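You operate a simulated robot arm through the tools that you are given. There is no shell and no other tool. Be economical: measure what you need, move in short steps, check, and stop when the job is done.

You are at the controls of a simulated robot arm. One attempt, no reset.

JOB
Tamp the red tile block, then move the grey tape strip over it.
Fine: tamp it flush with the red float and put that back; peel the strip off and press it down again.

Only the result counts: the job must be done as asked and must still hold three seconds after the hand-in. Knocking over, shifting, dropping, spilling or breaking anything else fails it.

ROBOT AND FRAMES
A 7-joint arm with a two-finger parallel gripper, fixed in place. Base frame: the origin is at the foot of the arm, x ahead of it, y to its left, z up. Lengths are in m, angles in rad, forces in N, time in s.
With the tool pointing down near the work surface it reaches from about 0.32 to 0.44 m from the base axis. Its first joint turns from -2.897 to 2.897 rad. Payload 3.91 kg.
The TCP is the grasp point between the finger pads, 0.03 m short of the fingertips. In the tool frame z runs along the fingers and y along their closing line. The gripper opens to 0.11 m. The fingers are 0.02 m wide and 0.01 m thick; the gripper's body (0.048 by 0.112 m) begins 0.055 m behind the TCP.
Orientation is that of the tool frame in the base frame, as [roll, pitch, yaw] about the fixed x, y, z axes, in that order (R = Rz(yaw) Ry(pitch) Rx(roll)). With the fingers straight down and closing along the base's y, the tool's x points along the base's -x, its y along +y and its z along -z.

CONTROLS
- The arm moves only by the tool servo_tool. Its argument "motion" is a list of rows, each a list of 7 numbers: the shift along the tool's x, y, z in units of 200 mm (1.0 is 200 mm), then the turn, a rotation vector about the tool's x, y, z in units of 180 degrees (1.0 is 180 degrees), then the finger opening in m, from 0 to 0.11. In form: [[tx, ty, tz, rx, ry, rz, hand], ...]. A call has 1 to 12 rows; each row is the pose to reach, as a shift and turn from the pose commanded when the call began, along the tool's axes at that moment. A call with a number of a shift or a turn outside -1 to 1 is refused whole. Each row takes 0.2 s and may step no farther than 0.05 m and 0.15 rad from the row before; otherwise, or with a gripper value out of range, the whole call is refused. A pose out of reach is approached as far as the arm can. The call stops where the force on the tool passes 40 N (or 10 N more than at its start, if that is more) or the arm is blocked; 0.2 s more then pass. The fingers move at their own pace (about 0.153 m/s each) and stop on an object; they squeeze with about 42 N. The grip force told is the motor's: it shows also when the fingers shut on nothing. Time passes only in rows, and 0.2 s behind the last, so rows that repeat a pose let the fingers close. The reply holds the time, the measured pose of the TCP, the force on the tool along the base axes, the opening and the grip force, in the units named above and with some noise, with the torque about the TCP (base axes, N m) and any sound that the robot's microphone picked up.
- Cameras (640 x 400 px; columns grow to the right, rows downward): "scene" is fixed at [0.2192, 0.6525, 1.4699]; the picture's right is [-0.87, -0.50, 0.00], its down [-0.30, 0.52, -0.80] and it looks along [0.40, -0.70, -0.59] (base axes); focal length 316 px, centre (320, 200). "wrist" rides on the gripper at [0.077, 0.007, -0.114] in the tool frame; the picture's right is [-0.09, 1.00, 0.00], its down [-0.80, -0.07, -0.59] and it looks along [-0.59, -0.05, 0.80] (tool axes); focal length 270 px, centre (320, 200). There is no depth. A picture from a camera that has moved, and an enlarged one, comes with that camera's place and axes in the base frame and with its lens.
- capture(camera): a new picture of that camera. The clock stands still meanwhile.
- raise_lower(by): slides the trunk up (or, below 0, down) by that many m; the arm rides with it, the base frame stays. It gives what a move gives, with no picture.
- close_up(camera, box): a new picture of the part [left, top, right, bottom] of that camera's present view, enlarged. The clock stands still meanwhile.
- hand_in(): hands the job in; it is judged then, once.

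Work in short steps. Places have to be worked out from the pictures, the camera data and where the tool is seen: move nearer, look again, correct. Check each grasp and each placing, and mend what went wrong. You have 120 turns and 76 pictures in all, those below and enlarged ones among them. Open the gripper and draw the arm clear of the work before you hand the job in, unless the task says otherwise; then end with one line.

The tools are called after "Request:" by a JSON object that holds its "name" and its "arguments". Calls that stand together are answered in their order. servo_tool: Moves the arm, as the interface text tells. Its arguments: {"type":"object","properties":{"motion":{"type":"array","items":{"type":"array","items":{"type":"number"}}}},"required":["motion"]} The other tools are called the same way: raise_lower (by) slides the trunk up or down; capture (camera) takes a picture; close_up (camera, box) takes an enlarged picture of a part of a camera's view; hand_in () hands the job in.

At the start:

```text
clock: 0.0
position: [0.3446, 0.1446, 1.2721]
tcp_rot: [-3.14, 0.0, -3.141]
force: [-0.5, -0.1, 0.6]
ft_torque: [-0.02, 0.0, 0.04]
gripper_width: 0.1099
gripper_force: 0.0
trunk travel left (down, up): [-0.55, 0.06]
```

scene: 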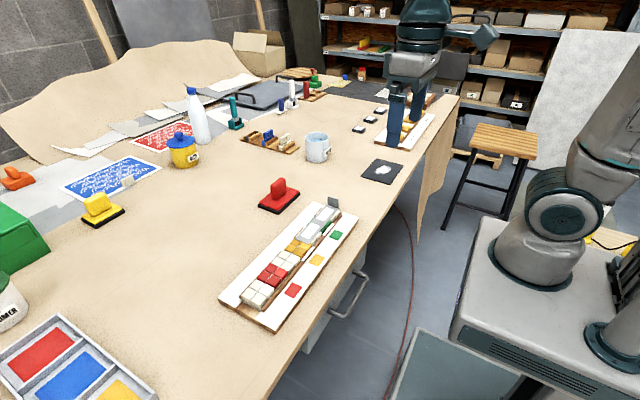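
wrist: 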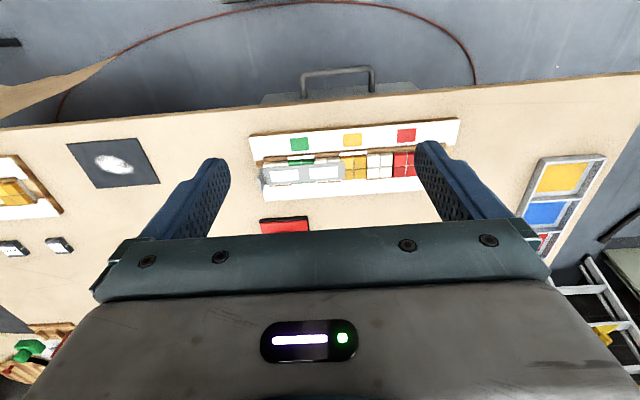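

The pictures show a tile board, a red float next to it, and a grey strip at one end of the row. I'll enlarge those areas before moving.

Request:
{"name": "close_up", "arguments": {"camera": "scene", "box": [210, 170, 370, 335]}}

Request:
{"name": "close_up", "arguments": {"camera": "wrist", "box": [230, 100, 480, 256]}}

```text
2.42 times, centred on (290, 252) of scene
camera zoom: at [0.2192, 0.6525, 1.4699], right [-0.87, -0.5, 0.0], down [-0.3, 0.52, -0.8], along [0.4, -0.7, -0.59], focal length 765 px, centre (393, 73)
```

zoom: 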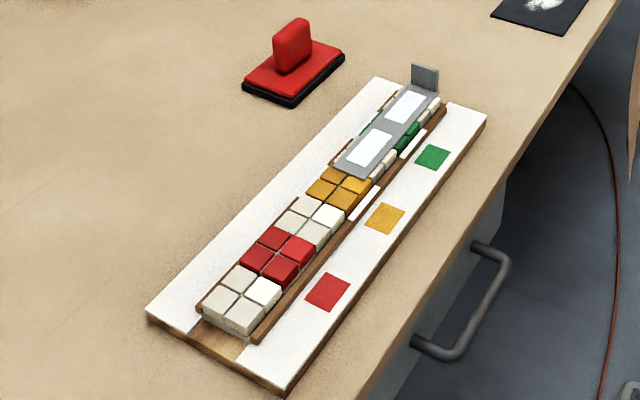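

```text
2.56 times, centred on (355, 178) of wrist
camera zoom: at [0.2677, 0.1509, 1.387], right [0.09, 1.0, 0.0], down [0.8, -0.07, 0.59], along [0.59, -0.05, -0.8], focal length 692 px, centre (230, 256)
```

zoom: 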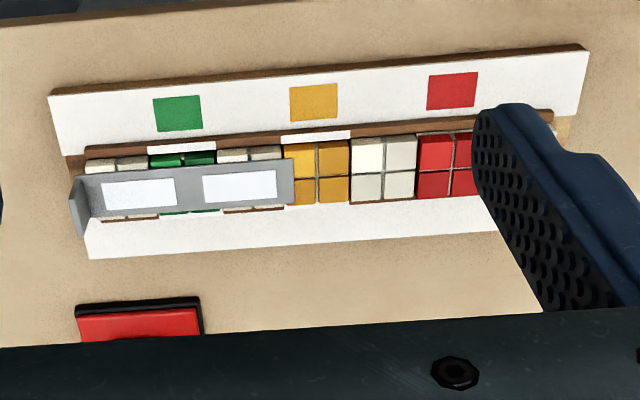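

Triangulating the coloured board squares from both views gives a board top at z≈0.90. The squares are at x≈0.488, with green at y≈0.093 and red at y≈0.299. That disagrees with the stated 0.162, so I'll trust the pictures and confirm by touch. I'll lower the trunk a little and look again.

Request:
{"name": "raise_lower", "arguments": {"by": -0.12}}

Request:
{"name": "capture", "arguments": {"camera": "wrist"}}

Request:
{"name": "capture", "arguments": {"camera": "scene"}}

```text
clock: 1.5
position: [0.3458, 0.1443, 1.1543]
tcp_rot: [-3.141, 0.001, 3.14]
force: [0.0, -0.3, -0.6]
ft_torque: [0.02, 0.01, -0.01]
gripper_width: 0.1097
gripper_force: 0.0
trunk travel left (down, up): [-0.43, 0.18]
```

```text
71 pictures are left
camera wrist: at [0.2677, 0.1508, 1.267], right [0.09, 1.0, 0.0], down [0.8, -0.07, 0.59], along [0.59, -0.05, -0.8], focal length 270 px, centre (320, 200)
```

wrist: 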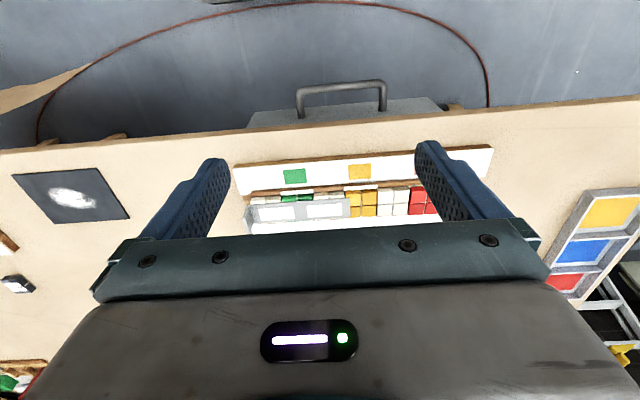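

```text
70 pictures are left
```

scene: 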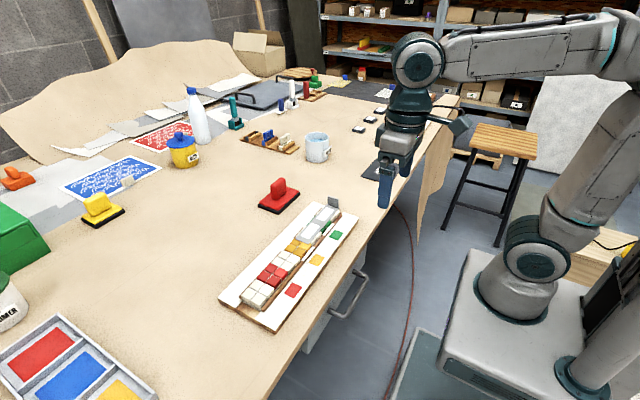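

The readings agree with the pictures, and the float is near (0.70, 0.04). I'll go there at a safe height and look down at it, after lowering the trunk a little more.

Request:
{"name": "raise_lower", "arguments": {"by": -0.1}}

Request:
{"name": "servo_tool", "arguments": {"motion": [[-0.2, -0.06, -0.05, 0, 0, 0, 0.11], [-0.4, -0.12, -0.1, 0, 0, 0, 0.11], [-0.6, -0.18, -0.15, 0, 0, 0, 0.11], [-0.8, -0.24, -0.2, 0, 0, 0, 0.11], [-1.0, -0.3, -0.25, 0, 0, 0, 0.11], [-1.0, -0.45, -0.25, 0, 0, 0, 0.11], [-1.0, -0.5, -0.25, 0, 0, 0, 0.11]]}}

```text
clock: 2.8
position: [0.3456, 0.1446, 1.0534]
tcp_rot: [3.142, 0.0, -3.141]
force: [1.0, 0.5, -0.1]
ft_torque: [-0.01, -0.01, 0.0]
gripper_width: 0.1097
gripper_force: 0.1
trunk travel left (down, up): [-0.33, 0.28]
```

```text
clock: 4.4
position: [0.546, 0.044, 1.1034]
tcp_rot: [-3.141, 0.0, -3.14]
force: [0.4, -0.3, -0.5]
ft_torque: [0.0, -0.02, 0.02]
gripper_width: 0.11
gripper_force: 0.0
trunk travel left (down, up): [-0.33, 0.28]
```

The move went as planned. I'll go further out, over the float.

Request:
{"name": "servo_tool", "arguments": {"motion": [[-0.2, 0, 0, 0, 0, 0, 0.11], [-0.4, 0, 0, 0, 0, 0, 0.11], [-0.6, 0, 0, 0, 0, 0, 0.11], [-0.7, 0, 0, 0, 0, 0, 0.11]]}}

Request:
{"name": "capture", "arguments": {"camera": "wrist"}}

Request:
{"name": "capture", "arguments": {"camera": "scene"}}

```text
clock: 5.4
position: [0.6544, 0.0453, 1.1013]
tcp_rot: [-3.141, -0.002, -3.141]
force: [0.2, 1.2, 0.0]
ft_torque: [-0.01, 0.05, -0.02]
gripper_width: 0.1099
gripper_force: 0.0
out of reach, approached as far as the arm can: row 3, 4
trunk travel left (down, up): [-0.33, 0.28]
```

```text
69 pictures are left
camera wrist: at [0.5783, 0.0508, 1.2158], right [0.09, 1.0, 0.0], down [0.8, -0.07, 0.59], along [0.59, -0.05, -0.81], focal length 270 px, centre (320, 200)
```

wrist: 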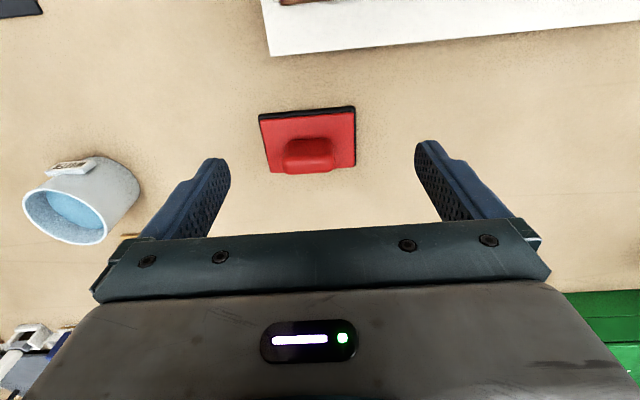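

```text
68 pictures are left
```

scene: 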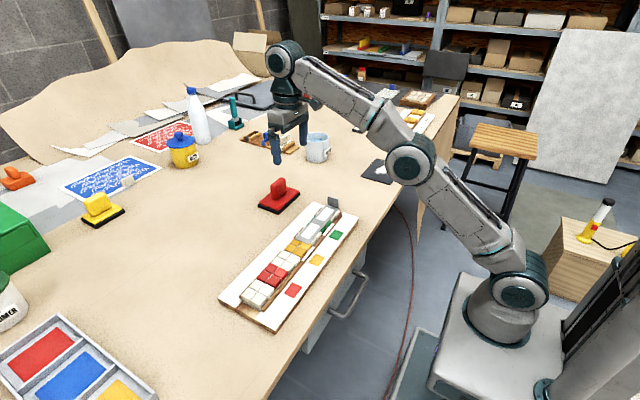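

The arm stopped about 3 cm short in x, with the float visible below. I'll enlarge it to get the handle's shape and place.

Request:
{"name": "close_up", "arguments": {"camera": "wrist", "box": [230, 80, 390, 180]}}

Request:
{"name": "close_up", "arguments": {"camera": "scene", "box": [240, 165, 320, 215]}}

```text
4.00 times, centred on (310, 130) of wrist
camera zoom: at [0.5783, 0.0508, 1.2158], right [0.09, 1.0, 0.0], down [0.8, -0.07, 0.59], along [0.59, -0.05, -0.81], focal length 1081 px, centre (360, 480)
```

zoom: 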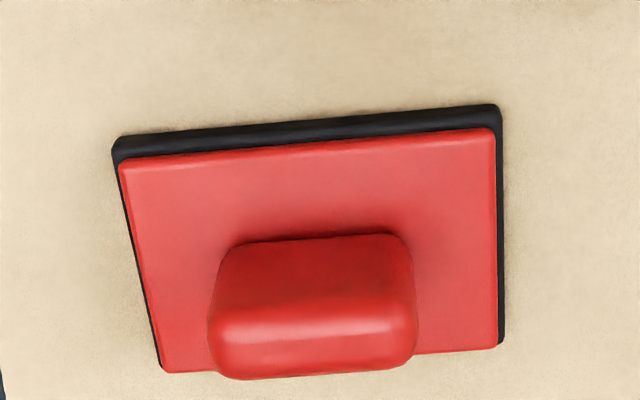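

```text
8.00 times, centred on (280, 190) of scene
camera zoom: at [0.2192, 0.6525, 1.4699], right [-0.87, -0.5, 0.0], down [-0.3, 0.52, -0.8], along [0.4, -0.7, -0.59], focal length 2525 px, centre (640, 280)
```

zoom: 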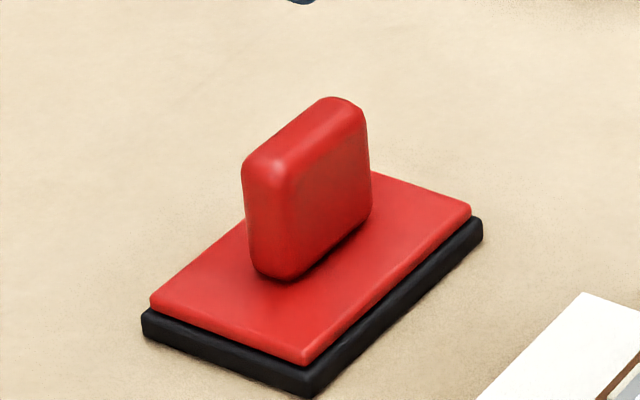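

The handle is a slab about 0.054 m long in y and thin in x. It is centred near (0.719, 0.026) with its top at z≈0.957. I can grip it along y without turning the hand, so I'll go down to a safe height and test the reach.

Request:
{"name": "servo_tool", "arguments": {"motion": [[0, -0.045, 0.25, 0, 0, 0, 0.11], [0, -0.09, 0.45, 0, 0, 0, 0.11], [-0.2, -0.09, 0.5, 0, 0, 0, 0.11], [-0.33, -0.09, 0.5, 0, 0, 0, 0.11], [-0.33, -0.09, 0.5, 0, 0, 0, 0.11]]}}

```text
refused: row 1 steps farther than a row can; nothing moved
```

Request:
{"name": "servo_tool", "arguments": {"motion": [[0, -0.045, 0.2, 0, 0, 0, 0.11], [0, -0.09, 0.4, 0, 0, 0, 0.11], [0, -0.09, 0.5, 0, 0, 0, 0.11], [0, -0.09, 0.5, 0, 0, 0, 0.11]]}}

```text
clock: 6.4
position: [0.6569, 0.0263, 1.0039]
tcp_rot: [-3.141, 0.0, 3.141]
force: [-1.0, 0.5, -1.1]
ft_torque: [0.0, 0.01, 0.01]
gripper_width: 0.1101
gripper_force: 0.1
trunk travel left (down, up): [-0.33, 0.28]
```

At z≈1.00 the fingertips are still clear of the handle. I'll reach outward and see how far the arm gets.

Request:
{"name": "servo_tool", "arguments": {"motion": [[-0.15, 0, 0, 0, 0, 0, 0.11], [-0.31, 0, 0, 0, 0, 0, 0.11], [-0.31, 0, 0, 0, 0, 0, 0.11]]}}

```text
clock: 7.2
position: [0.7172, 0.0265, 1.0028]
tcp_rot: [3.141, -0.001, -3.14]
force: [-0.2, 0.0, -0.5]
ft_torque: [-0.03, -0.01, -0.01]
gripper_width: 0.1099
gripper_force: 0.1
trunk travel left (down, up): [-0.33, 0.28]
```

The arm reaches this far. I'll check the alignment before going down.

Request:
{"name": "close_up", "arguments": {"camera": "wrist", "box": [160, 60, 480, 260]}}

Request:
{"name": "close_up", "arguments": {"camera": "scene", "box": [230, 135, 330, 215]}}

```text
2.00 times, centred on (320, 160) of wrist
camera zoom: at [0.6399, 0.0322, 1.1166], right [0.09, 1.0, 0.0], down [0.8, -0.07, 0.59], along [0.59, -0.05, -0.81], focal length 541 px, centre (320, 280)
```

zoom: 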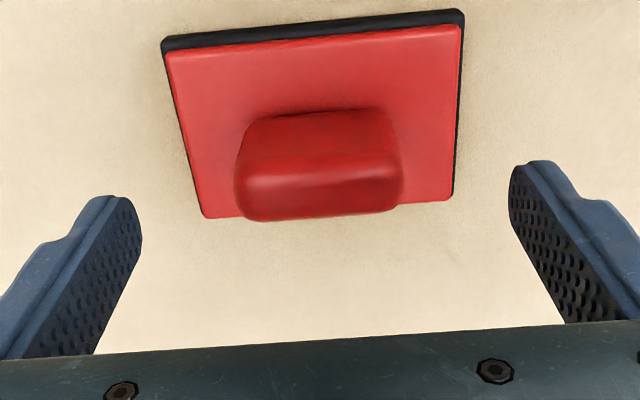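

```text
5.00 times, centred on (280, 175) of scene
camera zoom: at [0.2192, 0.6525, 1.4699], right [-0.87, -0.5, 0.0], down [-0.3, 0.52, -0.8], along [0.4, -0.7, -0.59], focal length 1578 px, centre (520, 325)
```

zoom: 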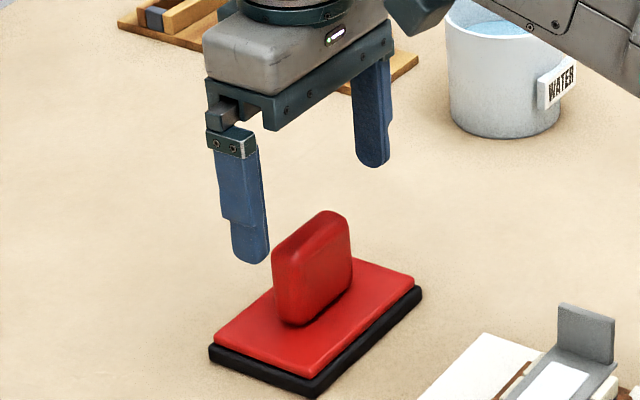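

The handle top lies at about (0.721, 0.025), between the open fingers. I'll go down to z≈0.951, which keeps the tips above the float plate, and close.

Request:
{"name": "servo_tool", "arguments": {"motion": [[-0.01, 0, 0.13, 0, 0, 0, 0.11], [-0.015, 0, 0.26, 0, 0, 0, 0.11], [-0.015, 0, 0.26, 0, 0, 0, 0.11]]}}

Request:
{"name": "close_up", "arguments": {"camera": "scene", "box": [230, 135, 330, 215]}}

```text
clock: 8.0
position: [0.7199, 0.0271, 0.9501]
tcp_rot: [-3.141, 0.0, -3.14]
force: [0.1, -0.5, -0.3]
ft_torque: [0.01, 0.0, -0.01]
gripper_width: 0.1101
gripper_force: 0.1
trunk travel left (down, up): [-0.33, 0.28]
```

```text
5.00 times, centred on (280, 175) of scene
camera zoom: at [0.2192, 0.6525, 1.4699], right [-0.87, -0.5, 0.0], down [-0.3, 0.52, -0.8], along [0.4, -0.7, -0.59], focal length 1578 px, centre (520, 325)
```

zoom: 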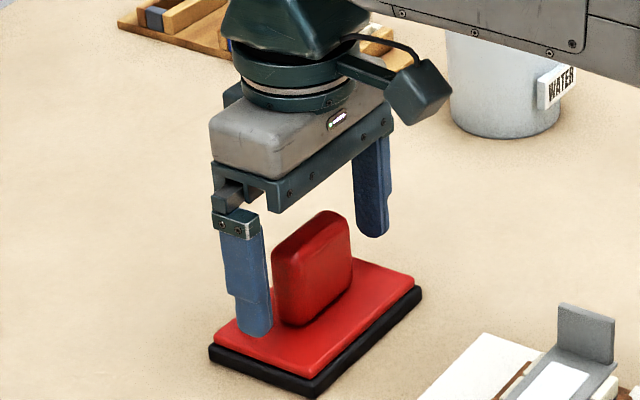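

The fingers straddle the handle and no force shows. Closing now.

Request:
{"name": "servo_tool", "arguments": {"motion": [[0, 0, 0, 0, 0, 0, 0.03], [0, 0, 0, 0, 0, 0, 0.03], [0, 0, 0, 0, 0, 0, 0.03], [0, 0, 0, 0, 0, 0, 0.03]]}}

Request:
{"name": "close_up", "arguments": {"camera": "wrist", "box": [160, 60, 480, 260]}}

```text
clock: 9.0
position: [0.7195, 0.0269, 0.95]
tcp_rot: [3.141, -0.001, 3.139]
force: [-0.2, -2.9, 0.6]
ft_torque: [0.0, -0.03, -0.04]
gripper_width: 0.0596
gripper_force: 42.4
trunk travel left (down, up): [-0.33, 0.28]
```

```text
2.00 times, centred on (320, 160) of wrist
camera zoom: at [0.6424, 0.0327, 1.0652], right [0.09, 1.0, 0.0], down [0.8, -0.07, 0.59], along [0.59, -0.05, -0.8], focal length 541 px, centre (320, 280)
```

zoom: 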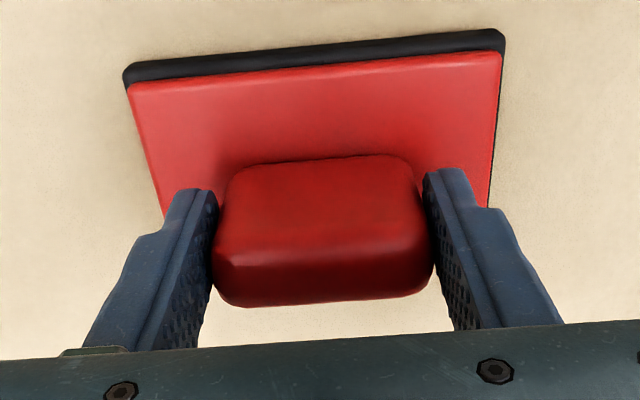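

The handle is gripped at 0.0596 m; the put-back pose is TCP (0.7195, 0.0269, 0.950). I'll lift straight up and then look at the red block from the scene camera.

Request:
{"name": "servo_tool", "arguments": {"motion": [[0, 0, -0.1, 0, 0, 0, 0.03], [0, 0, -0.25, 0, 0, 0, 0.03], [0, 0, -0.25, 0, 0, 0, 0.03]]}}

Request:
{"name": "capture", "arguments": {"camera": "scene"}}

Request:
{"name": "close_up", "arguments": {"camera": "scene", "box": [245, 245, 325, 305]}}

```text
clock: 9.8
position: [0.7201, 0.0265, 0.9996]
tcp_rot: [3.14, 0.001, 3.141]
force: [0.3, -0.3, 0.2]
ft_torque: [-0.02, 0.01, 0.0]
gripper_width: 0.0297
gripper_force: 0.1
trunk travel left (down, up): [-0.33, 0.28]
```

```text
61 pictures are left
```

scene: 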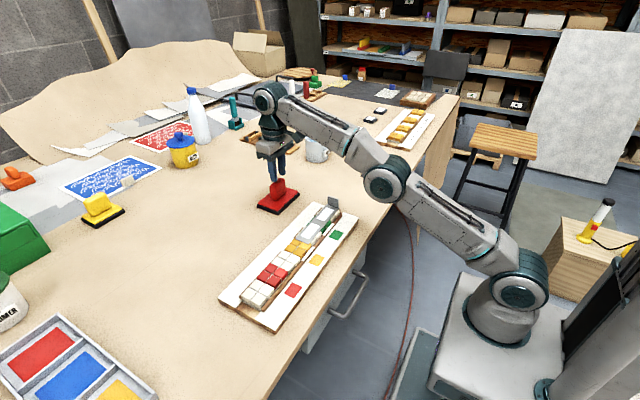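

```text
6.67 times, centred on (285, 275) of scene
camera zoom: at [0.2192, 0.6525, 1.4699], right [-0.87, -0.5, 0.0], down [-0.3, 0.52, -0.8], along [0.4, -0.7, -0.59], focal length 2104 px, centre (553, -300)
```

zoom: 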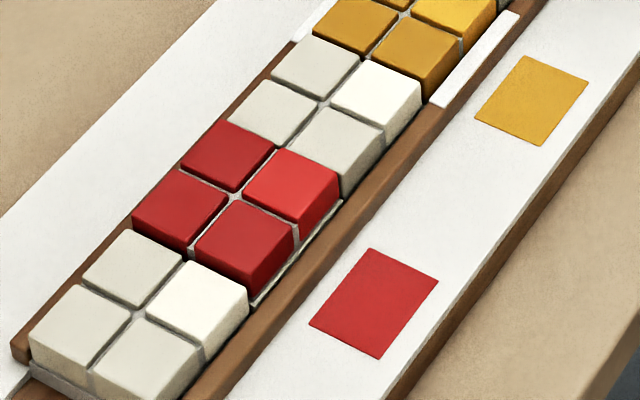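

The opening reads 0.0297, so the fingers slipped off the rounded handle ends and the float stayed on the table. I'll raise the hand, check whether the float moved, and grip across the flat faces instead with the hand turned 90°.

Request:
{"name": "servo_tool", "arguments": {"motion": [[0, 0, -0.06, 0, 0, 0.045, 0.08], [0, 0, -0.06, 0, 0, 0.09, 0.08], [0, 0, -0.06, 0, 0, 0.135, 0.08], [0, 0, -0.06, 0, 0, 0.18, 0.08], [0, 0, -0.06, 0, 0, 0.225, 0.08], [0, 0, -0.06, 0, 0, 0.27, 0.08], [0, 0, -0.06, 0, 0, 0.315, 0.08], [0, 0, -0.06, 0, 0, 0.36, 0.08], [0, 0, -0.06, 0, 0, 0.405, 0.08], [0, 0, -0.06, 0, 0, 0.45, 0.08], [0, 0, -0.06, 0, 0, 0.495, 0.08], [0, 0, -0.06, 0, 0, 0.5, 0.08]]}}

Request:
{"name": "capture", "arguments": {"camera": "wrist"}}

Request:
{"name": "close_up", "arguments": {"camera": "scene", "box": [240, 165, 320, 215]}}

```text
clock: 12.4
position: [0.7146, 0.0259, 1.009]
tcp_rot: [3.141, 0.0, 1.569]
force: [0.1, 0.5, 0.3]
ft_torque: [-0.01, -0.03, 0.0]
gripper_width: 0.0801
gripper_force: 0.0
out of reach, approached as far as the arm can: row 1, 2, 3, 4, 5, 6, 7, 8, 9, 10, 11, 12
trunk travel left (down, up): [-0.33, 0.28]
```

```text
59 pictures are left
camera wrist: at [0.7209, 0.1021, 1.1229], right [1.0, -0.09, 0.0], down [-0.07, -0.8, 0.59], along [-0.05, -0.59, -0.8], focal length 270 px, centre (320, 200)
```

wrist: 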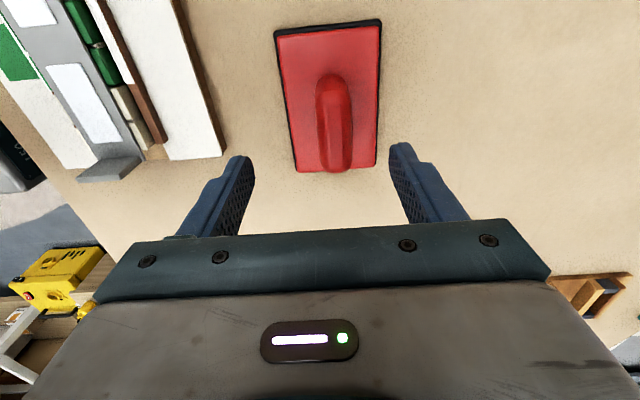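

```text
8.00 times, centred on (280, 190) of scene
camera zoom: at [0.2192, 0.6525, 1.4699], right [-0.87, -0.5, 0.0], down [-0.3, 0.52, -0.8], along [0.4, -0.7, -0.59], focal length 2525 px, centre (640, 280)
```

zoom: 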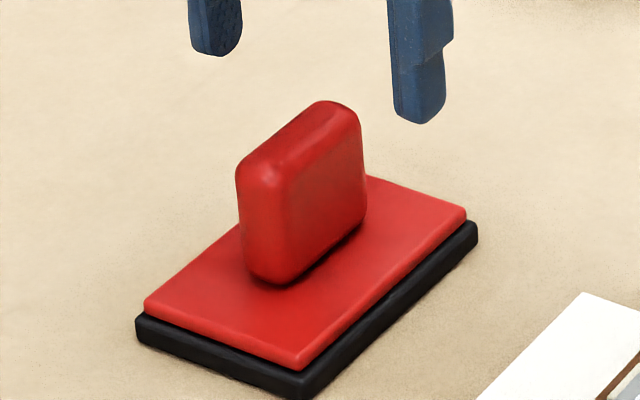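

The float moved only about 3 mm, mostly in +y. I'll enlarge to locate the handle from this new orientation.

Request:
{"name": "close_up", "arguments": {"camera": "wrist", "box": [200, 0, 456, 240]}}

```text
1.67 times, centred on (328, 120) of wrist
camera zoom: at [0.7209, 0.1021, 1.1229], right [1.0, -0.09, 0.0], down [-0.07, -0.8, 0.59], along [-0.05, -0.59, -0.8], focal length 450 px, centre (307, 333)
```

zoom: 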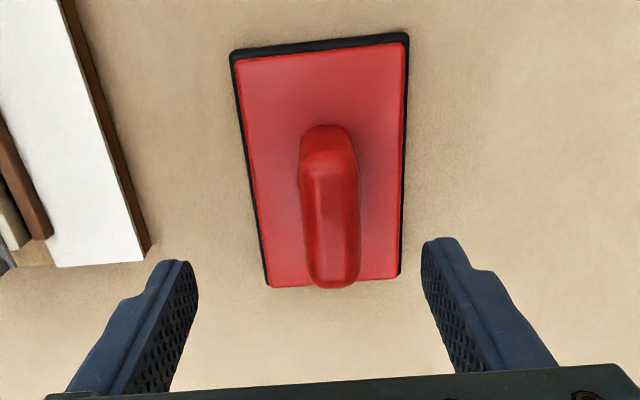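

The handle is at about (0.725, 0.029). I'll go down in two parts, correcting x after the first because the last command was out of reach.

Request:
{"name": "servo_tool", "arguments": {"motion": [[0.015, 0.02, 0.1, 0, 0, 0, 0.08], [0.015, 0.03, 0.18, 0, 0, 0, 0.08], [0.015, 0.03, 0.18, 0, 0, 0, 0.08]]}}

```text
clock: 13.2
position: [0.7214, 0.0275, 0.9735]
tcp_rot: [3.141, -0.001, 1.57]
force: [-1.0, 0.3, 0.1]
ft_torque: [0.02, -0.03, 0.0]
gripper_width: 0.0802
gripper_force: 0.1
trunk travel left (down, up): [-0.33, 0.28]
```

Request:
{"name": "servo_tool", "arguments": {"motion": [[0.007, 0.02, 0.07, 0, 0, 0, 0.08], [0.007, 0.02, 0.13, 0, 0, 0, 0.08], [0.007, 0.02, 0.13, 0, 0, 0, 0.08]]}}

Request:
{"name": "close_up", "arguments": {"camera": "wrist", "box": [200, 40, 456, 240]}}

```text
clock: 14.0
position: [0.7247, 0.0284, 0.9473]
tcp_rot: [3.141, 0.0, 1.57]
force: [-0.6, -0.5, 0.2]
ft_torque: [0.04, -0.03, -0.04]
gripper_width: 0.0799
gripper_force: 0.1
trunk travel left (down, up): [-0.33, 0.28]
```

```text
2.00 times, centred on (328, 140) of wrist
camera zoom: at [0.7299, 0.105, 1.0609], right [1.0, -0.09, 0.0], down [-0.07, -0.8, 0.59], along [-0.05, -0.59, -0.8], focal length 541 px, centre (304, 320)
```

zoom: 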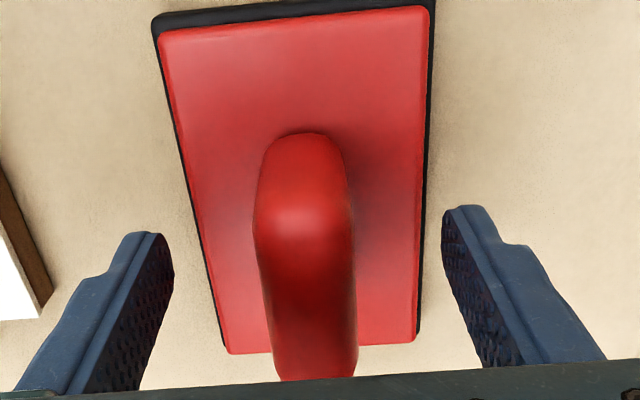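

The handle is centred between the fingers, so I'll close on it.

Request:
{"name": "servo_tool", "arguments": {"motion": [[0, 0, 0, 0, 0, 0, 0.01], [0, 0, 0, 0, 0, 0, 0.01], [0, 0, 0, 0, 0, 0, 0.01], [0, 0, 0, 0, 0, 0, 0.01]]}}

```text
clock: 15.0
position: [0.7243, 0.0291, 0.9462]
tcp_rot: [-3.141, -0.001, 1.569]
force: [1.5, -0.6, 1.2]
ft_torque: [0.09, -0.04, -0.08]
gripper_width: 0.0237
gripper_force: 42.0
trunk travel left (down, up): [-0.33, 0.28]
```

The grip holds at 0.0237 m on the flat faces. I'll lift a little and check that it stays.

Request:
{"name": "servo_tool", "arguments": {"motion": [[0, 0, -0.05, 0, 0, 0, 0.01], [0, 0, -0.15, 0, 0, 0, 0.01], [0, 0, -0.2, 0, 0, 0, 0.01], [0, 0, -0.2, 0, 0, 0, 0.01]]}}

Request:
{"name": "close_up", "arguments": {"camera": "scene", "box": [220, 125, 340, 215]}}

```text
clock: 16.0
position: [0.7257, 0.0297, 0.985]
tcp_rot: [-3.141, 0.002, 1.57]
force: [-0.1, 0.7, -2.5]
ft_torque: [0.01, 0.01, -0.01]
gripper_width: 0.0236
gripper_force: 42.6
trunk travel left (down, up): [-0.33, 0.28]
```

```text
4.44 times, centred on (280, 170) of scene
camera zoom: at [0.2192, 0.6525, 1.4699], right [-0.87, -0.5, 0.0], down [-0.3, 0.52, -0.8], along [0.4, -0.7, -0.59], focal length 1403 px, centre (498, 333)
```

zoom: 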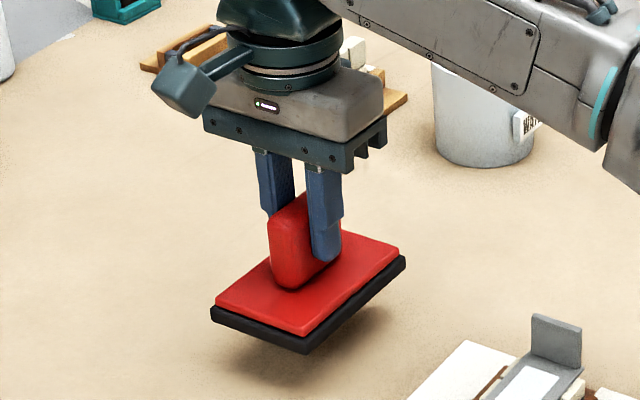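

The float is held level and clear, weighing about 2.5 N. I'll carry it diagonally toward the red block near (0.545, 0.297), rising on the way.

Request:
{"name": "servo_tool", "arguments": {"motion": [[0.1, -0.1, -0.1, 0, 0, 0, 0.01], [0.25, -0.2, -0.15, 0, 0, 0, 0.01], [0.4, -0.3, -0.2, 0, 0, 0, 0.01], [0.55, -0.38, -0.2, 0, 0, 0, 0.01], [0.7, -0.46, -0.2, 0, 0, 0, 0.01], [0.7, -0.46, -0.2, 0, 0, 0, 0.01]]}}

Request:
{"name": "servo_tool", "arguments": {"motion": [[0.12, -0.1, 0, 0, 0, 0, 0.01], [0.25, -0.2, 0, 0, 0, 0, 0.01], [0.4, -0.3, 0, 0, 0, 0, 0.01], [0.52, -0.38, 0, 0, 0, 0, 0.01], [0.638, -0.443, 0, 0, 0, 0, 0.01], [0.638, -0.443, 0, 0, 0, 0, 0.01]]}}

Request:
{"name": "capture", "arguments": {"camera": "scene"}}

Request:
{"name": "capture", "arguments": {"camera": "wrist"}}

```text
clock: 17.4
position: [0.6334, 0.1707, 1.0279]
tcp_rot: [3.141, -0.001, 1.569]
force: [-0.2, 0.1, -1.8]
ft_torque: [0.02, 0.0, -0.01]
gripper_width: 0.0235
gripper_force: 42.2
trunk travel left (down, up): [-0.33, 0.28]
```

```text
clock: 18.8
position: [0.5438, 0.2966, 1.0261]
tcp_rot: [-3.142, 0.001, 1.568]
force: [-0.6, 0.5, -2.2]
ft_torque: [-0.03, 0.01, -0.01]
gripper_width: 0.0235
gripper_force: 42.7
trunk travel left (down, up): [-0.33, 0.28]
```

```text
54 pictures are left
```

scene: 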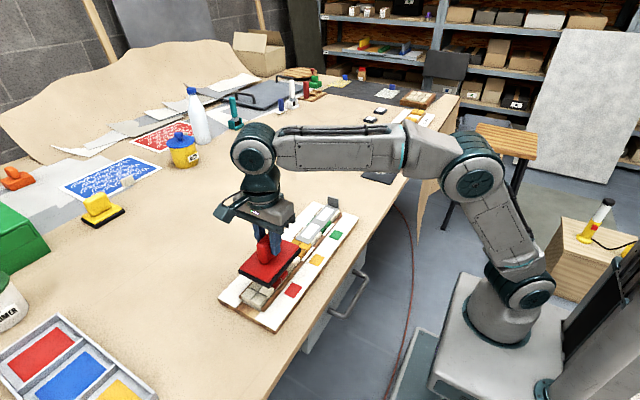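

```text
53 pictures are left
camera wrist: at [0.5498, 0.3742, 1.1396], right [1.0, -0.09, 0.0], down [-0.07, -0.8, 0.59], along [-0.05, -0.59, -0.8], focal length 270 px, centre (320, 200)
```

wrist: 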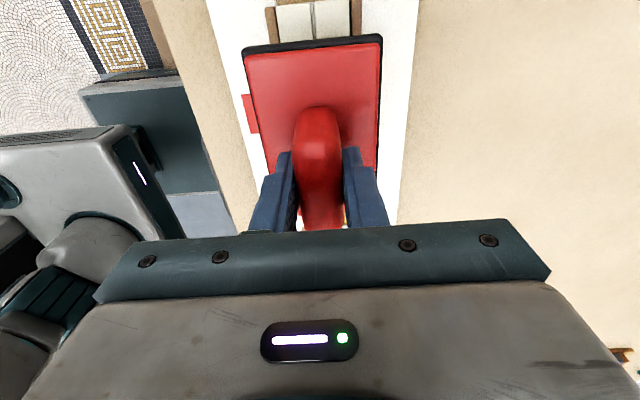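

The row's x centre computes to 0.544, right under the float. I'll go down slowly and watch the force.

Request:
{"name": "servo_tool", "arguments": {"motion": [[0, 0, 0.1, 0, 0, 0, 0.01], [0, 0, 0.17, 0, 0, 0, 0.01], [0, 0, 0.2, 0, 0, 0, 0.01], [0, 0, 0.2, 0, 0, 0, 0.01]]}}

Request:
{"name": "close_up", "arguments": {"camera": "scene", "box": [210, 215, 330, 320]}}

```text
clock: 19.8
position: [0.5432, 0.2969, 0.9862]
tcp_rot: [-3.141, -0.001, 1.571]
force: [0.8, 0.7, -0.3]
ft_torque: [0.02, -0.07, 0.01]
gripper_width: 0.0238
gripper_force: 41.5
trunk travel left (down, up): [-0.33, 0.28]
```

```text
3.81 times, centred on (270, 268) of scene
camera zoom: at [0.2192, 0.6525, 1.4699], right [-0.87, -0.5, 0.0], down [-0.3, 0.52, -0.8], along [0.4, -0.7, -0.59], focal length 1203 px, centre (510, -57)
```

zoom: 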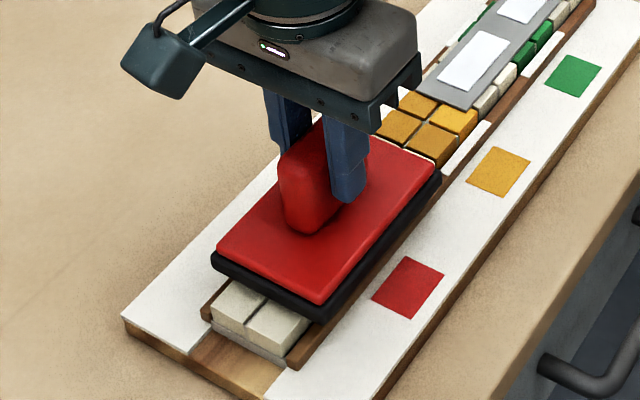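

The tool's weight reading has dropped slightly, so the float may just be touching. I'll press in millimetre steps.

Request:
{"name": "servo_tool", "arguments": {"motion": [[0, 0, 0.01, 0, 0, 0, 0.01], [0, 0, 0.02, 0, 0, 0, 0.01], [0, 0, 0.03, 0, 0, 0, 0.01], [0, 0, 0.04, 0, 0, 0, 0.01]]}}

```text
clock: 20.8
position: [0.5424, 0.2978, 0.9831]
tcp_rot: [3.133, -0.006, 1.572]
force: [7.0, 8.4, 35.6]
ft_torque: [-1.08, 0.43, 0.05]
gripper_width: 0.0237
gripper_force: 41.7
trunk travel left (down, up): [-0.33, 0.28]
```

The reading is 35 N with a torque that puts the contact off centre, toward the −y, −x corner of the float. I'll look before pressing harder.

Request:
{"name": "close_up", "arguments": {"camera": "scene", "box": [240, 230, 330, 305]}}

Request:
{"name": "close_up", "arguments": {"camera": "wrist", "box": [200, 0, 440, 150]}}

```text
5.33 times, centred on (285, 268) of scene
camera zoom: at [0.2192, 0.6525, 1.4699], right [-0.87, -0.5, 0.0], down [-0.3, 0.52, -0.8], along [0.4, -0.7, -0.59], focal length 1684 px, centre (507, -160)
```

zoom: 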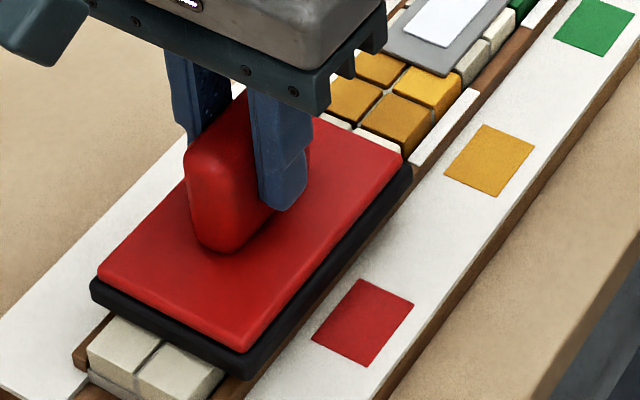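

```text
2.67 times, centred on (320, 75) of wrist
camera zoom: at [0.5473, 0.373, 1.0984], right [1.0, -0.09, 0.01], down [-0.07, -0.8, 0.59], along [-0.04, -0.59, -0.81], focal length 721 px, centre (320, 533)
```

zoom: 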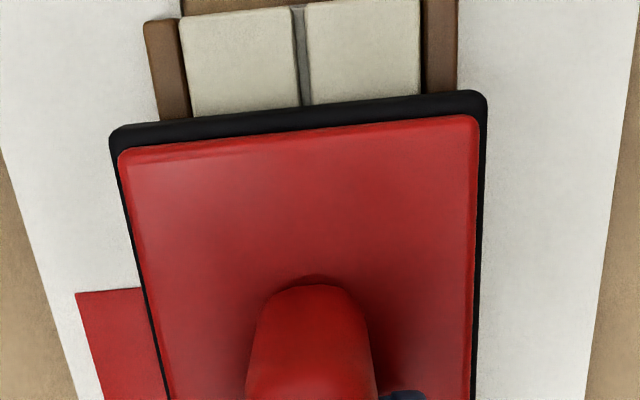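

The float covers the red block and both neighbours as intended. I'll keep pressing in small steps.

Request:
{"name": "servo_tool", "arguments": {"motion": [[0, 0, 0.01, 0, 0, 0, 0.01], [0, 0, 0.02, 0, 0, 0, 0.01], [0, 0, 0.02, 0, 0, 0, 0.01], [0, 0, 0.02, 0, 0, 0, 0.01]]}}

```text
clock: 21.2
position: [0.5421, 0.2972, 0.9846]
tcp_rot: [3.132, -0.005, 1.572]
force: [-5.9, 0.2, 14.6]
ft_torque: [-0.86, 0.72, -0.18]
gripper_width: 0.0237
gripper_force: 41.8
trunk travel left (down, up): [-0.33, 0.28]
stopped in row 1: the force on the tool passed its limit (the readings are from after the stop); the commanded pose is now the measured one
```

The force limit was passed and z barely changed (0.9846). I'll lift and move aside to compare the red block with its neighbours.

Request:
{"name": "servo_tool", "arguments": {"motion": [[0, 0, -0.15, 0, 0, 0, 0.01], [0, 0.1, -0.3, 0, 0, 0, 0.01], [0, 0.3, -0.35, 0, 0, 0, 0.01], [0, 0.45, -0.35, 0, 0, 0, 0.01], [0, 0.45, -0.35, 0, 0, 0, 0.01]]}}

Request:
{"name": "close_up", "arguments": {"camera": "scene", "box": [245, 245, 325, 305]}}

Request:
{"name": "capture", "arguments": {"camera": "wrist"}}

```text
clock: 22.4
position: [0.6222, 0.2968, 1.0501]
tcp_rot: [3.135, -0.005, 1.57]
force: [1.0, 1.1, -2.9]
ft_torque: [0.0, 0.02, -0.01]
gripper_width: 0.0236
gripper_force: 42.2
out of reach, approached as far as the arm can: row 4, 5
trunk travel left (down, up): [-0.33, 0.28]
```

```text
6.67 times, centred on (285, 275) of scene
camera zoom: at [0.2192, 0.6525, 1.4699], right [-0.87, -0.5, 0.0], down [-0.3, 0.52, -0.8], along [0.4, -0.7, -0.59], focal length 2104 px, centre (553, -300)
```

zoom: 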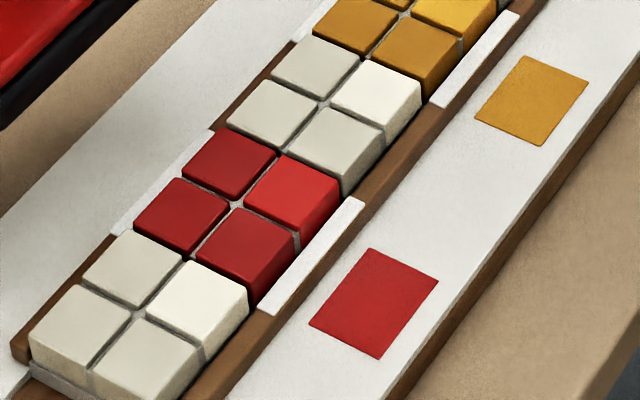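

```text
48 pictures are left
camera wrist: at [0.6271, 0.3727, 1.1646], right [1.0, -0.09, 0.01], down [-0.07, -0.8, 0.59], along [-0.05, -0.59, -0.81], focal length 270 px, centre (320, 200)
```

wrist: 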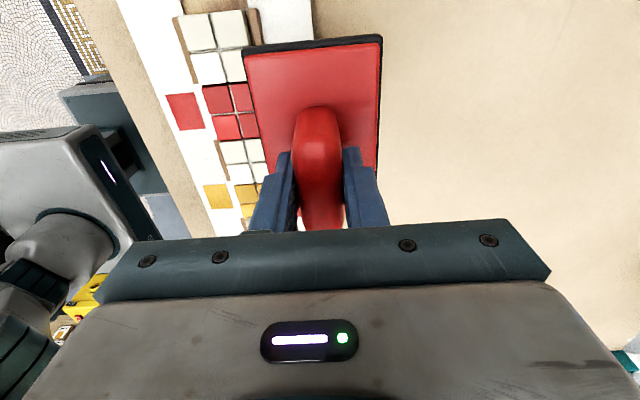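

White marks now show beside the red block, as they do beside the green and yellow ones, and it looks flush. I'll carry the float back toward its original place at about (0.723, 0.026).

Request:
{"name": "servo_tool", "arguments": {"motion": [[-0.2, 0.0, 0.03, 0, 0, 0, 0.01], [-0.4, 0.05, 0.06, 0, 0, 0, 0.01], [-0.6, 0.1, 0.1, 0, 0, 0, 0.01], [-0.8, 0.15, 0.1, 0, 0, 0, 0.01], [-1.0, 0.22, 0.15, 0, 0, 0, 0.01], [-1.0, 0.22, 0.15, 0, 0, 0, 0.01]]}}

```text
clock: 23.8
position: [0.6665, 0.0979, 1.0178]
tcp_rot: [3.132, -0.006, 1.572]
force: [0.4, 0.1, -2.1]
ft_torque: [0.0, -0.02, 0.0]
gripper_width: 0.0238
gripper_force: 41.9
trunk travel left (down, up): [-0.33, 0.28]
```

Request:
{"name": "servo_tool", "arguments": {"motion": [[-0.12, 0.1, 0.04, 0.003, -0.002, 0, 0.01], [-0.25, 0.2, 0.1, 0.003, -0.002, 0, 0.01], [-0.358, 0.283, 0.18, 0.003, -0.002, 0, 0.01], [-0.358, 0.283, 0.18, 0.003, -0.002, 0, 0.01]]}}

```text
clock: 24.8
position: [0.7235, 0.0255, 0.9841]
tcp_rot: [-3.14, 0.001, 1.571]
force: [-0.1, 0.3, -2.7]
ft_torque: [-0.01, -0.01, -0.01]
gripper_width: 0.0234
gripper_force: 41.7
trunk travel left (down, up): [-0.33, 0.28]
```

The float is above its original spot, so I'll lower it to near the pickup height.

Request:
{"name": "servo_tool", "arguments": {"motion": [[0, 0.0, 0.1, 0, 0, 0, 0.01], [0, 0.0, 0.15, 0, 0, 0, 0.01], [0, 0.0, 0.17, 0, 0, 0, 0.01], [0, 0.0, 0.18, 0, 0, 0, 0.01], [0, 0.0, 0.185, 0, 0, 0, 0.01]]}}

Request:
{"name": "close_up", "arguments": {"camera": "scene", "box": [240, 165, 320, 215]}}

```text
clock: 26.0
position: [0.7242, 0.0252, 0.9455]
tcp_rot: [3.141, 0.001, 1.571]
force: [0.0, 0.1, -2.3]
ft_torque: [-0.02, 0.05, -0.01]
gripper_width: 0.0233
gripper_force: 41.9
trunk travel left (down, up): [-0.33, 0.28]
```

```text
8.00 times, centred on (280, 190) of scene
camera zoom: at [0.2192, 0.6525, 1.4699], right [-0.87, -0.5, 0.0], down [-0.3, 0.52, -0.8], along [0.4, -0.7, -0.59], focal length 2525 px, centre (640, 280)
```

zoom: 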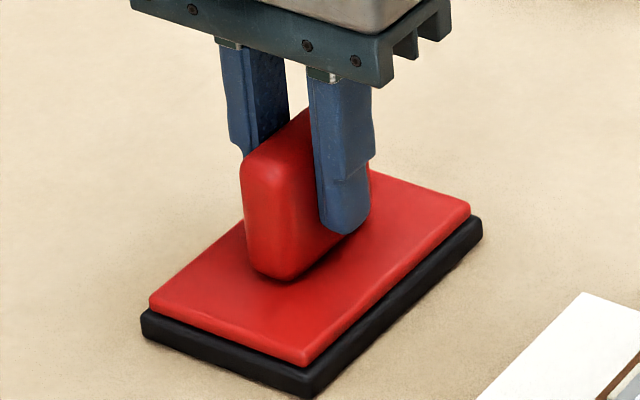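

The picture matches the float's first position, but it is still hanging by about a millimetre. I'll lower further until I feel contact.

Request:
{"name": "servo_tool", "arguments": {"motion": [[0, 0.0, 0.005, 0, 0, 0, 0.01], [0, 0, 0.01, 0, 0, 0, 0.01], [0, 0, 0.012, 0, 0, 0, 0.01]]}}

```text
clock: 26.8
position: [0.7253, 0.0252, 0.9463]
tcp_rot: [3.14, 0.001, 1.571]
force: [6.8, 1.0, 13.0]
ft_torque: [1.02, 0.2, -0.44]
gripper_width: 0.0235
gripper_force: 42.3
trunk travel left (down, up): [-0.33, 0.28]
```

The float is seated at 13 N. Now I'll open and withdraw upward.

Request:
{"name": "servo_tool", "arguments": {"motion": [[0, 0.0, 0.005, 0, 0, 0, 0.07], [0, 0, 0.005, 0, 0, 0, 0.07], [0, 0, -0.1, 0, 0, 0, 0.07], [0, 0, -0.25, 0, 0, 0, 0.07], [0, -0.2, -0.35, 0, 0, 0, 0.07]]}}

Request:
{"name": "close_up", "arguments": {"camera": "scene", "box": [240, 165, 320, 215]}}

Request:
{"name": "close_up", "arguments": {"camera": "scene", "box": [280, 190, 350, 250]}}

Request:
{"name": "capture", "arguments": {"camera": "wrist"}}

```text
clock: 28.0
position: [0.6859, 0.0254, 1.0152]
tcp_rot: [-3.138, 0.001, 1.573]
force: [1.0, 0.1, -0.5]
ft_torque: [0.0, 0.03, -0.02]
gripper_width: 0.0699
gripper_force: 0.1
out of reach, approached as far as the arm can: row 4
trunk travel left (down, up): [-0.33, 0.28]
```

```text
8.00 times, centred on (280, 190) of scene
camera zoom: at [0.2192, 0.6525, 1.4699], right [-0.87, -0.5, 0.0], down [-0.3, 0.52, -0.8], along [0.4, -0.7, -0.59], focal length 2525 px, centre (640, 280)
```

zoom: 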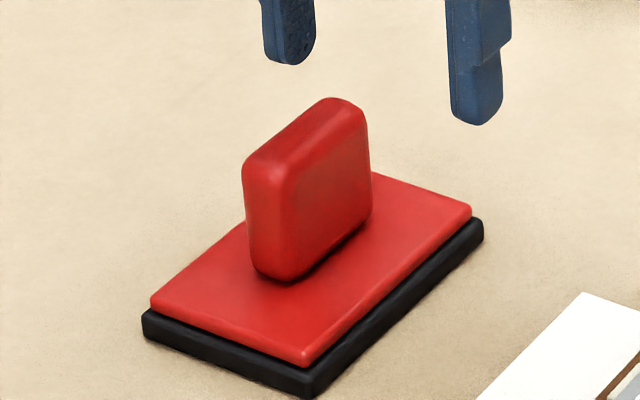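

```text
6.67 times, centred on (315, 220) of scene
camera zoom: at [0.2192, 0.6525, 1.4699], right [-0.87, -0.5, 0.0], down [-0.3, 0.52, -0.8], along [0.4, -0.7, -0.59], focal length 2104 px, centre (353, 67)
```

zoom: 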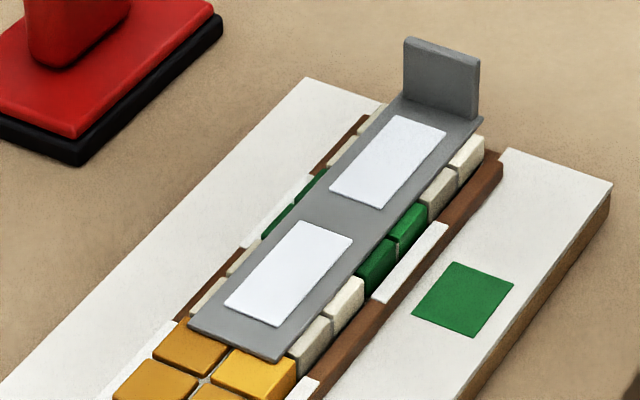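

```text
44 pictures are left
camera wrist: at [0.6922, 0.1014, 1.1294], right [1.0, -0.09, 0.0], down [-0.07, -0.8, 0.59], along [-0.05, -0.59, -0.8], focal length 270 px, centre (320, 200)
```

wrist: 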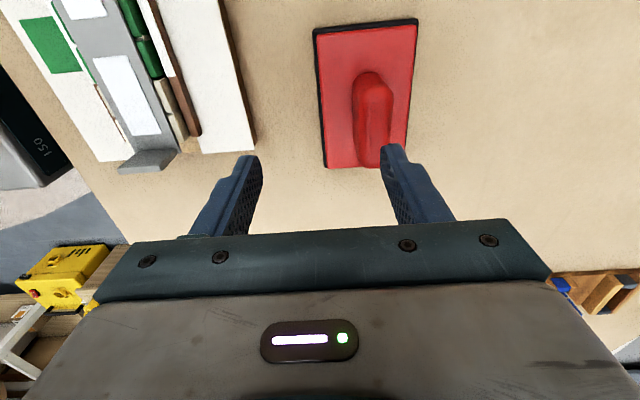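

The float is back on its original spot in the picture, and the red block is done. The strip's upright tab is thin in y, centred near (0.546, 0.003) with its top at z≈0.947. The strip runs from y≈0.003 to 0.173. I'll turn the hand back to close along y and hover over the tab.

Request:
{"name": "servo_tool", "arguments": {"motion": [[0, -0.06, -0.02, 0, 0, -0.045, 0.06], [-0.01, -0.12, -0.04, 0, 0, -0.09, 0.06], [-0.02, -0.18, -0.04, 0, 0, -0.135, 0.06], [-0.03, -0.24, -0.04, 0, 0, -0.18, 0.06], [-0.04, -0.3, -0.04, 0, 0, -0.225, 0.06], [-0.05, -0.36, -0.04, 0, 0, -0.27, 0.06], [-0.06, -0.42, -0.04, 0, 0, -0.315, 0.06], [-0.07, -0.48, -0.04, 0, 0, -0.36, 0.06], [-0.08, -0.54, -0.04, 0, 0, -0.405, 0.06], [-0.09, -0.6, -0.04, 0, 0, -0.45, 0.06], [-0.11, -0.66, -0.04, 0, 0, -0.49, 0.06], [-0.11, -0.7, -0.04, 0, 0, -0.5, 0.06]]}}

Request:
{"name": "capture", "arguments": {"camera": "wrist"}}

Request:
{"name": "close_up", "arguments": {"camera": "scene", "box": [270, 150, 370, 250]}}

```text
clock: 30.6
position: [0.5445, 0.003, 1.021]
tcp_rot: [-3.141, -0.002, -3.14]
force: [-0.5, -0.1, 0.0]
ft_torque: [-0.03, 0.03, 0.02]
gripper_width: 0.06
gripper_force: 0.0
trunk travel left (down, up): [-0.33, 0.28]
```

```text
43 pictures are left
camera wrist: at [0.4667, 0.0085, 1.1361], right [0.09, 1.0, 0.0], down [0.8, -0.07, 0.59], along [0.59, -0.05, -0.8], focal length 270 px, centre (320, 200)
```

wrist: 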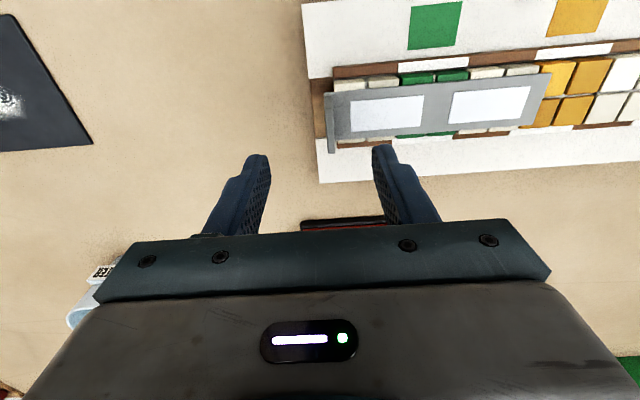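

```text
4.00 times, centred on (320, 200) of scene
camera zoom: at [0.2192, 0.6525, 1.4699], right [-0.87, -0.5, 0.0], down [-0.3, 0.52, -0.8], along [0.4, -0.7, -0.59], focal length 1263 px, centre (320, 200)
```

zoom: 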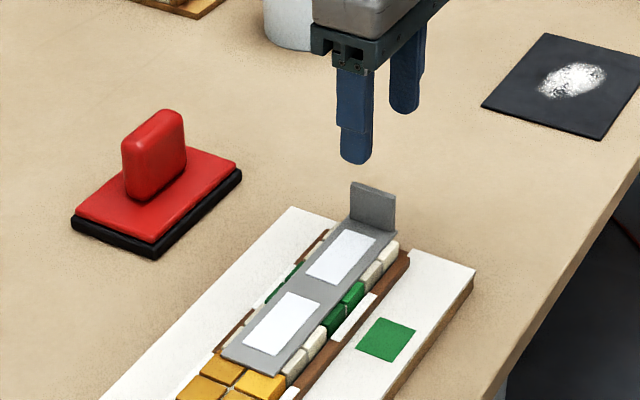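

Request:
{"name": "close_up", "arguments": {"camera": "wrist", "box": [290, 50, 560, 210]}}

```text
2.37 times, centred on (425, 130) of wrist
camera zoom: at [0.4667, 0.0085, 1.1361], right [0.09, 1.0, 0.0], down [0.8, -0.07, 0.59], along [0.59, -0.05, -0.8], focal length 641 px, centre (71, 366)
```

zoom: 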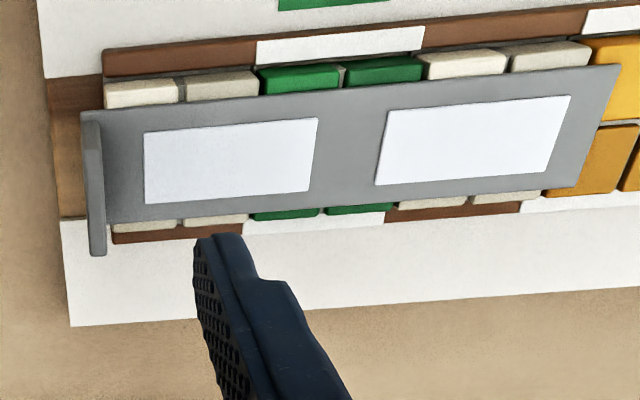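

From both cameras, the tab top is near (0.540, 0.0095, 0.952), the strip surface is near z≈0.923, and the strip spans y≈0.010–0.180. I'll go down so the fingers straddle the tab with the tips just above the strip.

Request:
{"name": "servo_tool", "arguments": {"motion": [[0.0175, 0.0325, 0.1, 0, 0, 0, 0.06], [0.0175, 0.0325, 0.2, 0, 0, 0, 0.06], [0.0175, 0.0325, 0.27, 0, 0, 0, 0.06], [0.0175, 0.0325, 0.3, 0, 0, 0, 0.06], [0.0175, 0.0325, 0.3, 0, 0, 0, 0.06]]}}

Request:
{"name": "close_up", "arguments": {"camera": "scene", "box": [290, 165, 370, 225]}}

Request:
{"name": "close_up", "arguments": {"camera": "wrist", "box": [200, 60, 520, 260]}}

```text
clock: 31.8
position: [0.5414, 0.0101, 0.962]
tcp_rot: [-3.141, -0.001, -3.14]
force: [0.0, -0.6, 0.2]
ft_torque: [-0.01, -0.01, -0.02]
gripper_width: 0.0602
gripper_force: 0.0
trunk travel left (down, up): [-0.33, 0.28]
```

```text
6.67 times, centred on (330, 195) of scene
camera zoom: at [0.2192, 0.6525, 1.4699], right [-0.87, -0.5, 0.0], down [-0.3, 0.52, -0.8], along [0.4, -0.7, -0.59], focal length 2104 px, centre (253, 233)
```

zoom: 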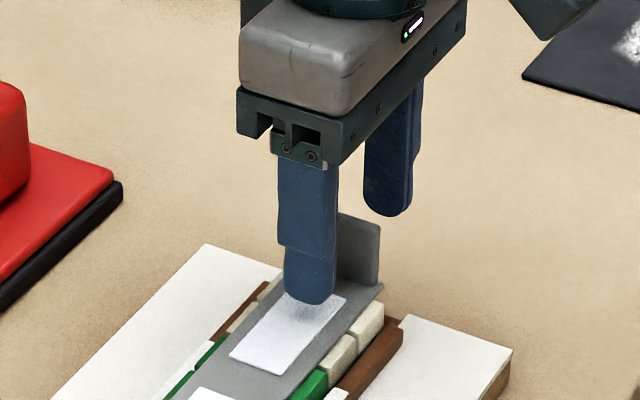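

```text
2.00 times, centred on (360, 160) of wrist
camera zoom: at [0.4632, 0.016, 1.0765], right [0.09, 1.0, 0.0], down [0.8, -0.07, 0.59], along [0.59, -0.05, -0.8], focal length 541 px, centre (240, 280)
```

zoom: 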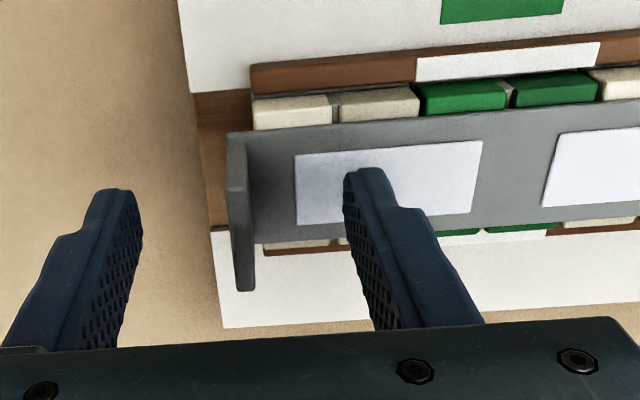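

The tab is centred between the fingers. I'll go 3 mm lower and close.

Request:
{"name": "servo_tool", "arguments": {"motion": [[0, 0, 0.015, 0, 0, 0, 0.06], [0, 0, 0.015, 0, 0, 0, 0.0], [0, 0, 0.015, 0, 0, 0, 0.0], [0, 0, 0.015, 0, 0, 0, 0.0], [0, 0, 0.015, 0, 0, 0, 0.0]]}}

Request:
{"name": "close_up", "arguments": {"camera": "scene", "box": [290, 165, 370, 225]}}

```text
clock: 33.0
position: [0.5414, 0.0095, 0.9594]
tcp_rot: [-3.141, -0.002, 3.141]
force: [0.1, 0.7, -0.4]
ft_torque: [0.0, 0.04, 0.03]
gripper_width: 0.004
gripper_force: 41.8
trunk travel left (down, up): [-0.33, 0.28]
```

```text
6.67 times, centred on (330, 195) of scene
camera zoom: at [0.2192, 0.6525, 1.4699], right [-0.87, -0.5, 0.0], down [-0.3, 0.52, -0.8], along [0.4, -0.7, -0.59], focal length 2104 px, centre (253, 233)
```

zoom: 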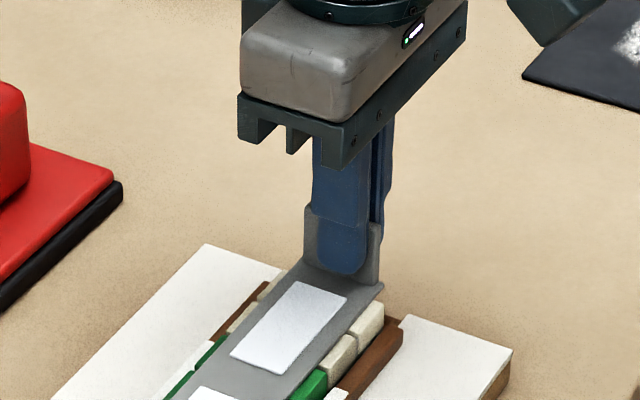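

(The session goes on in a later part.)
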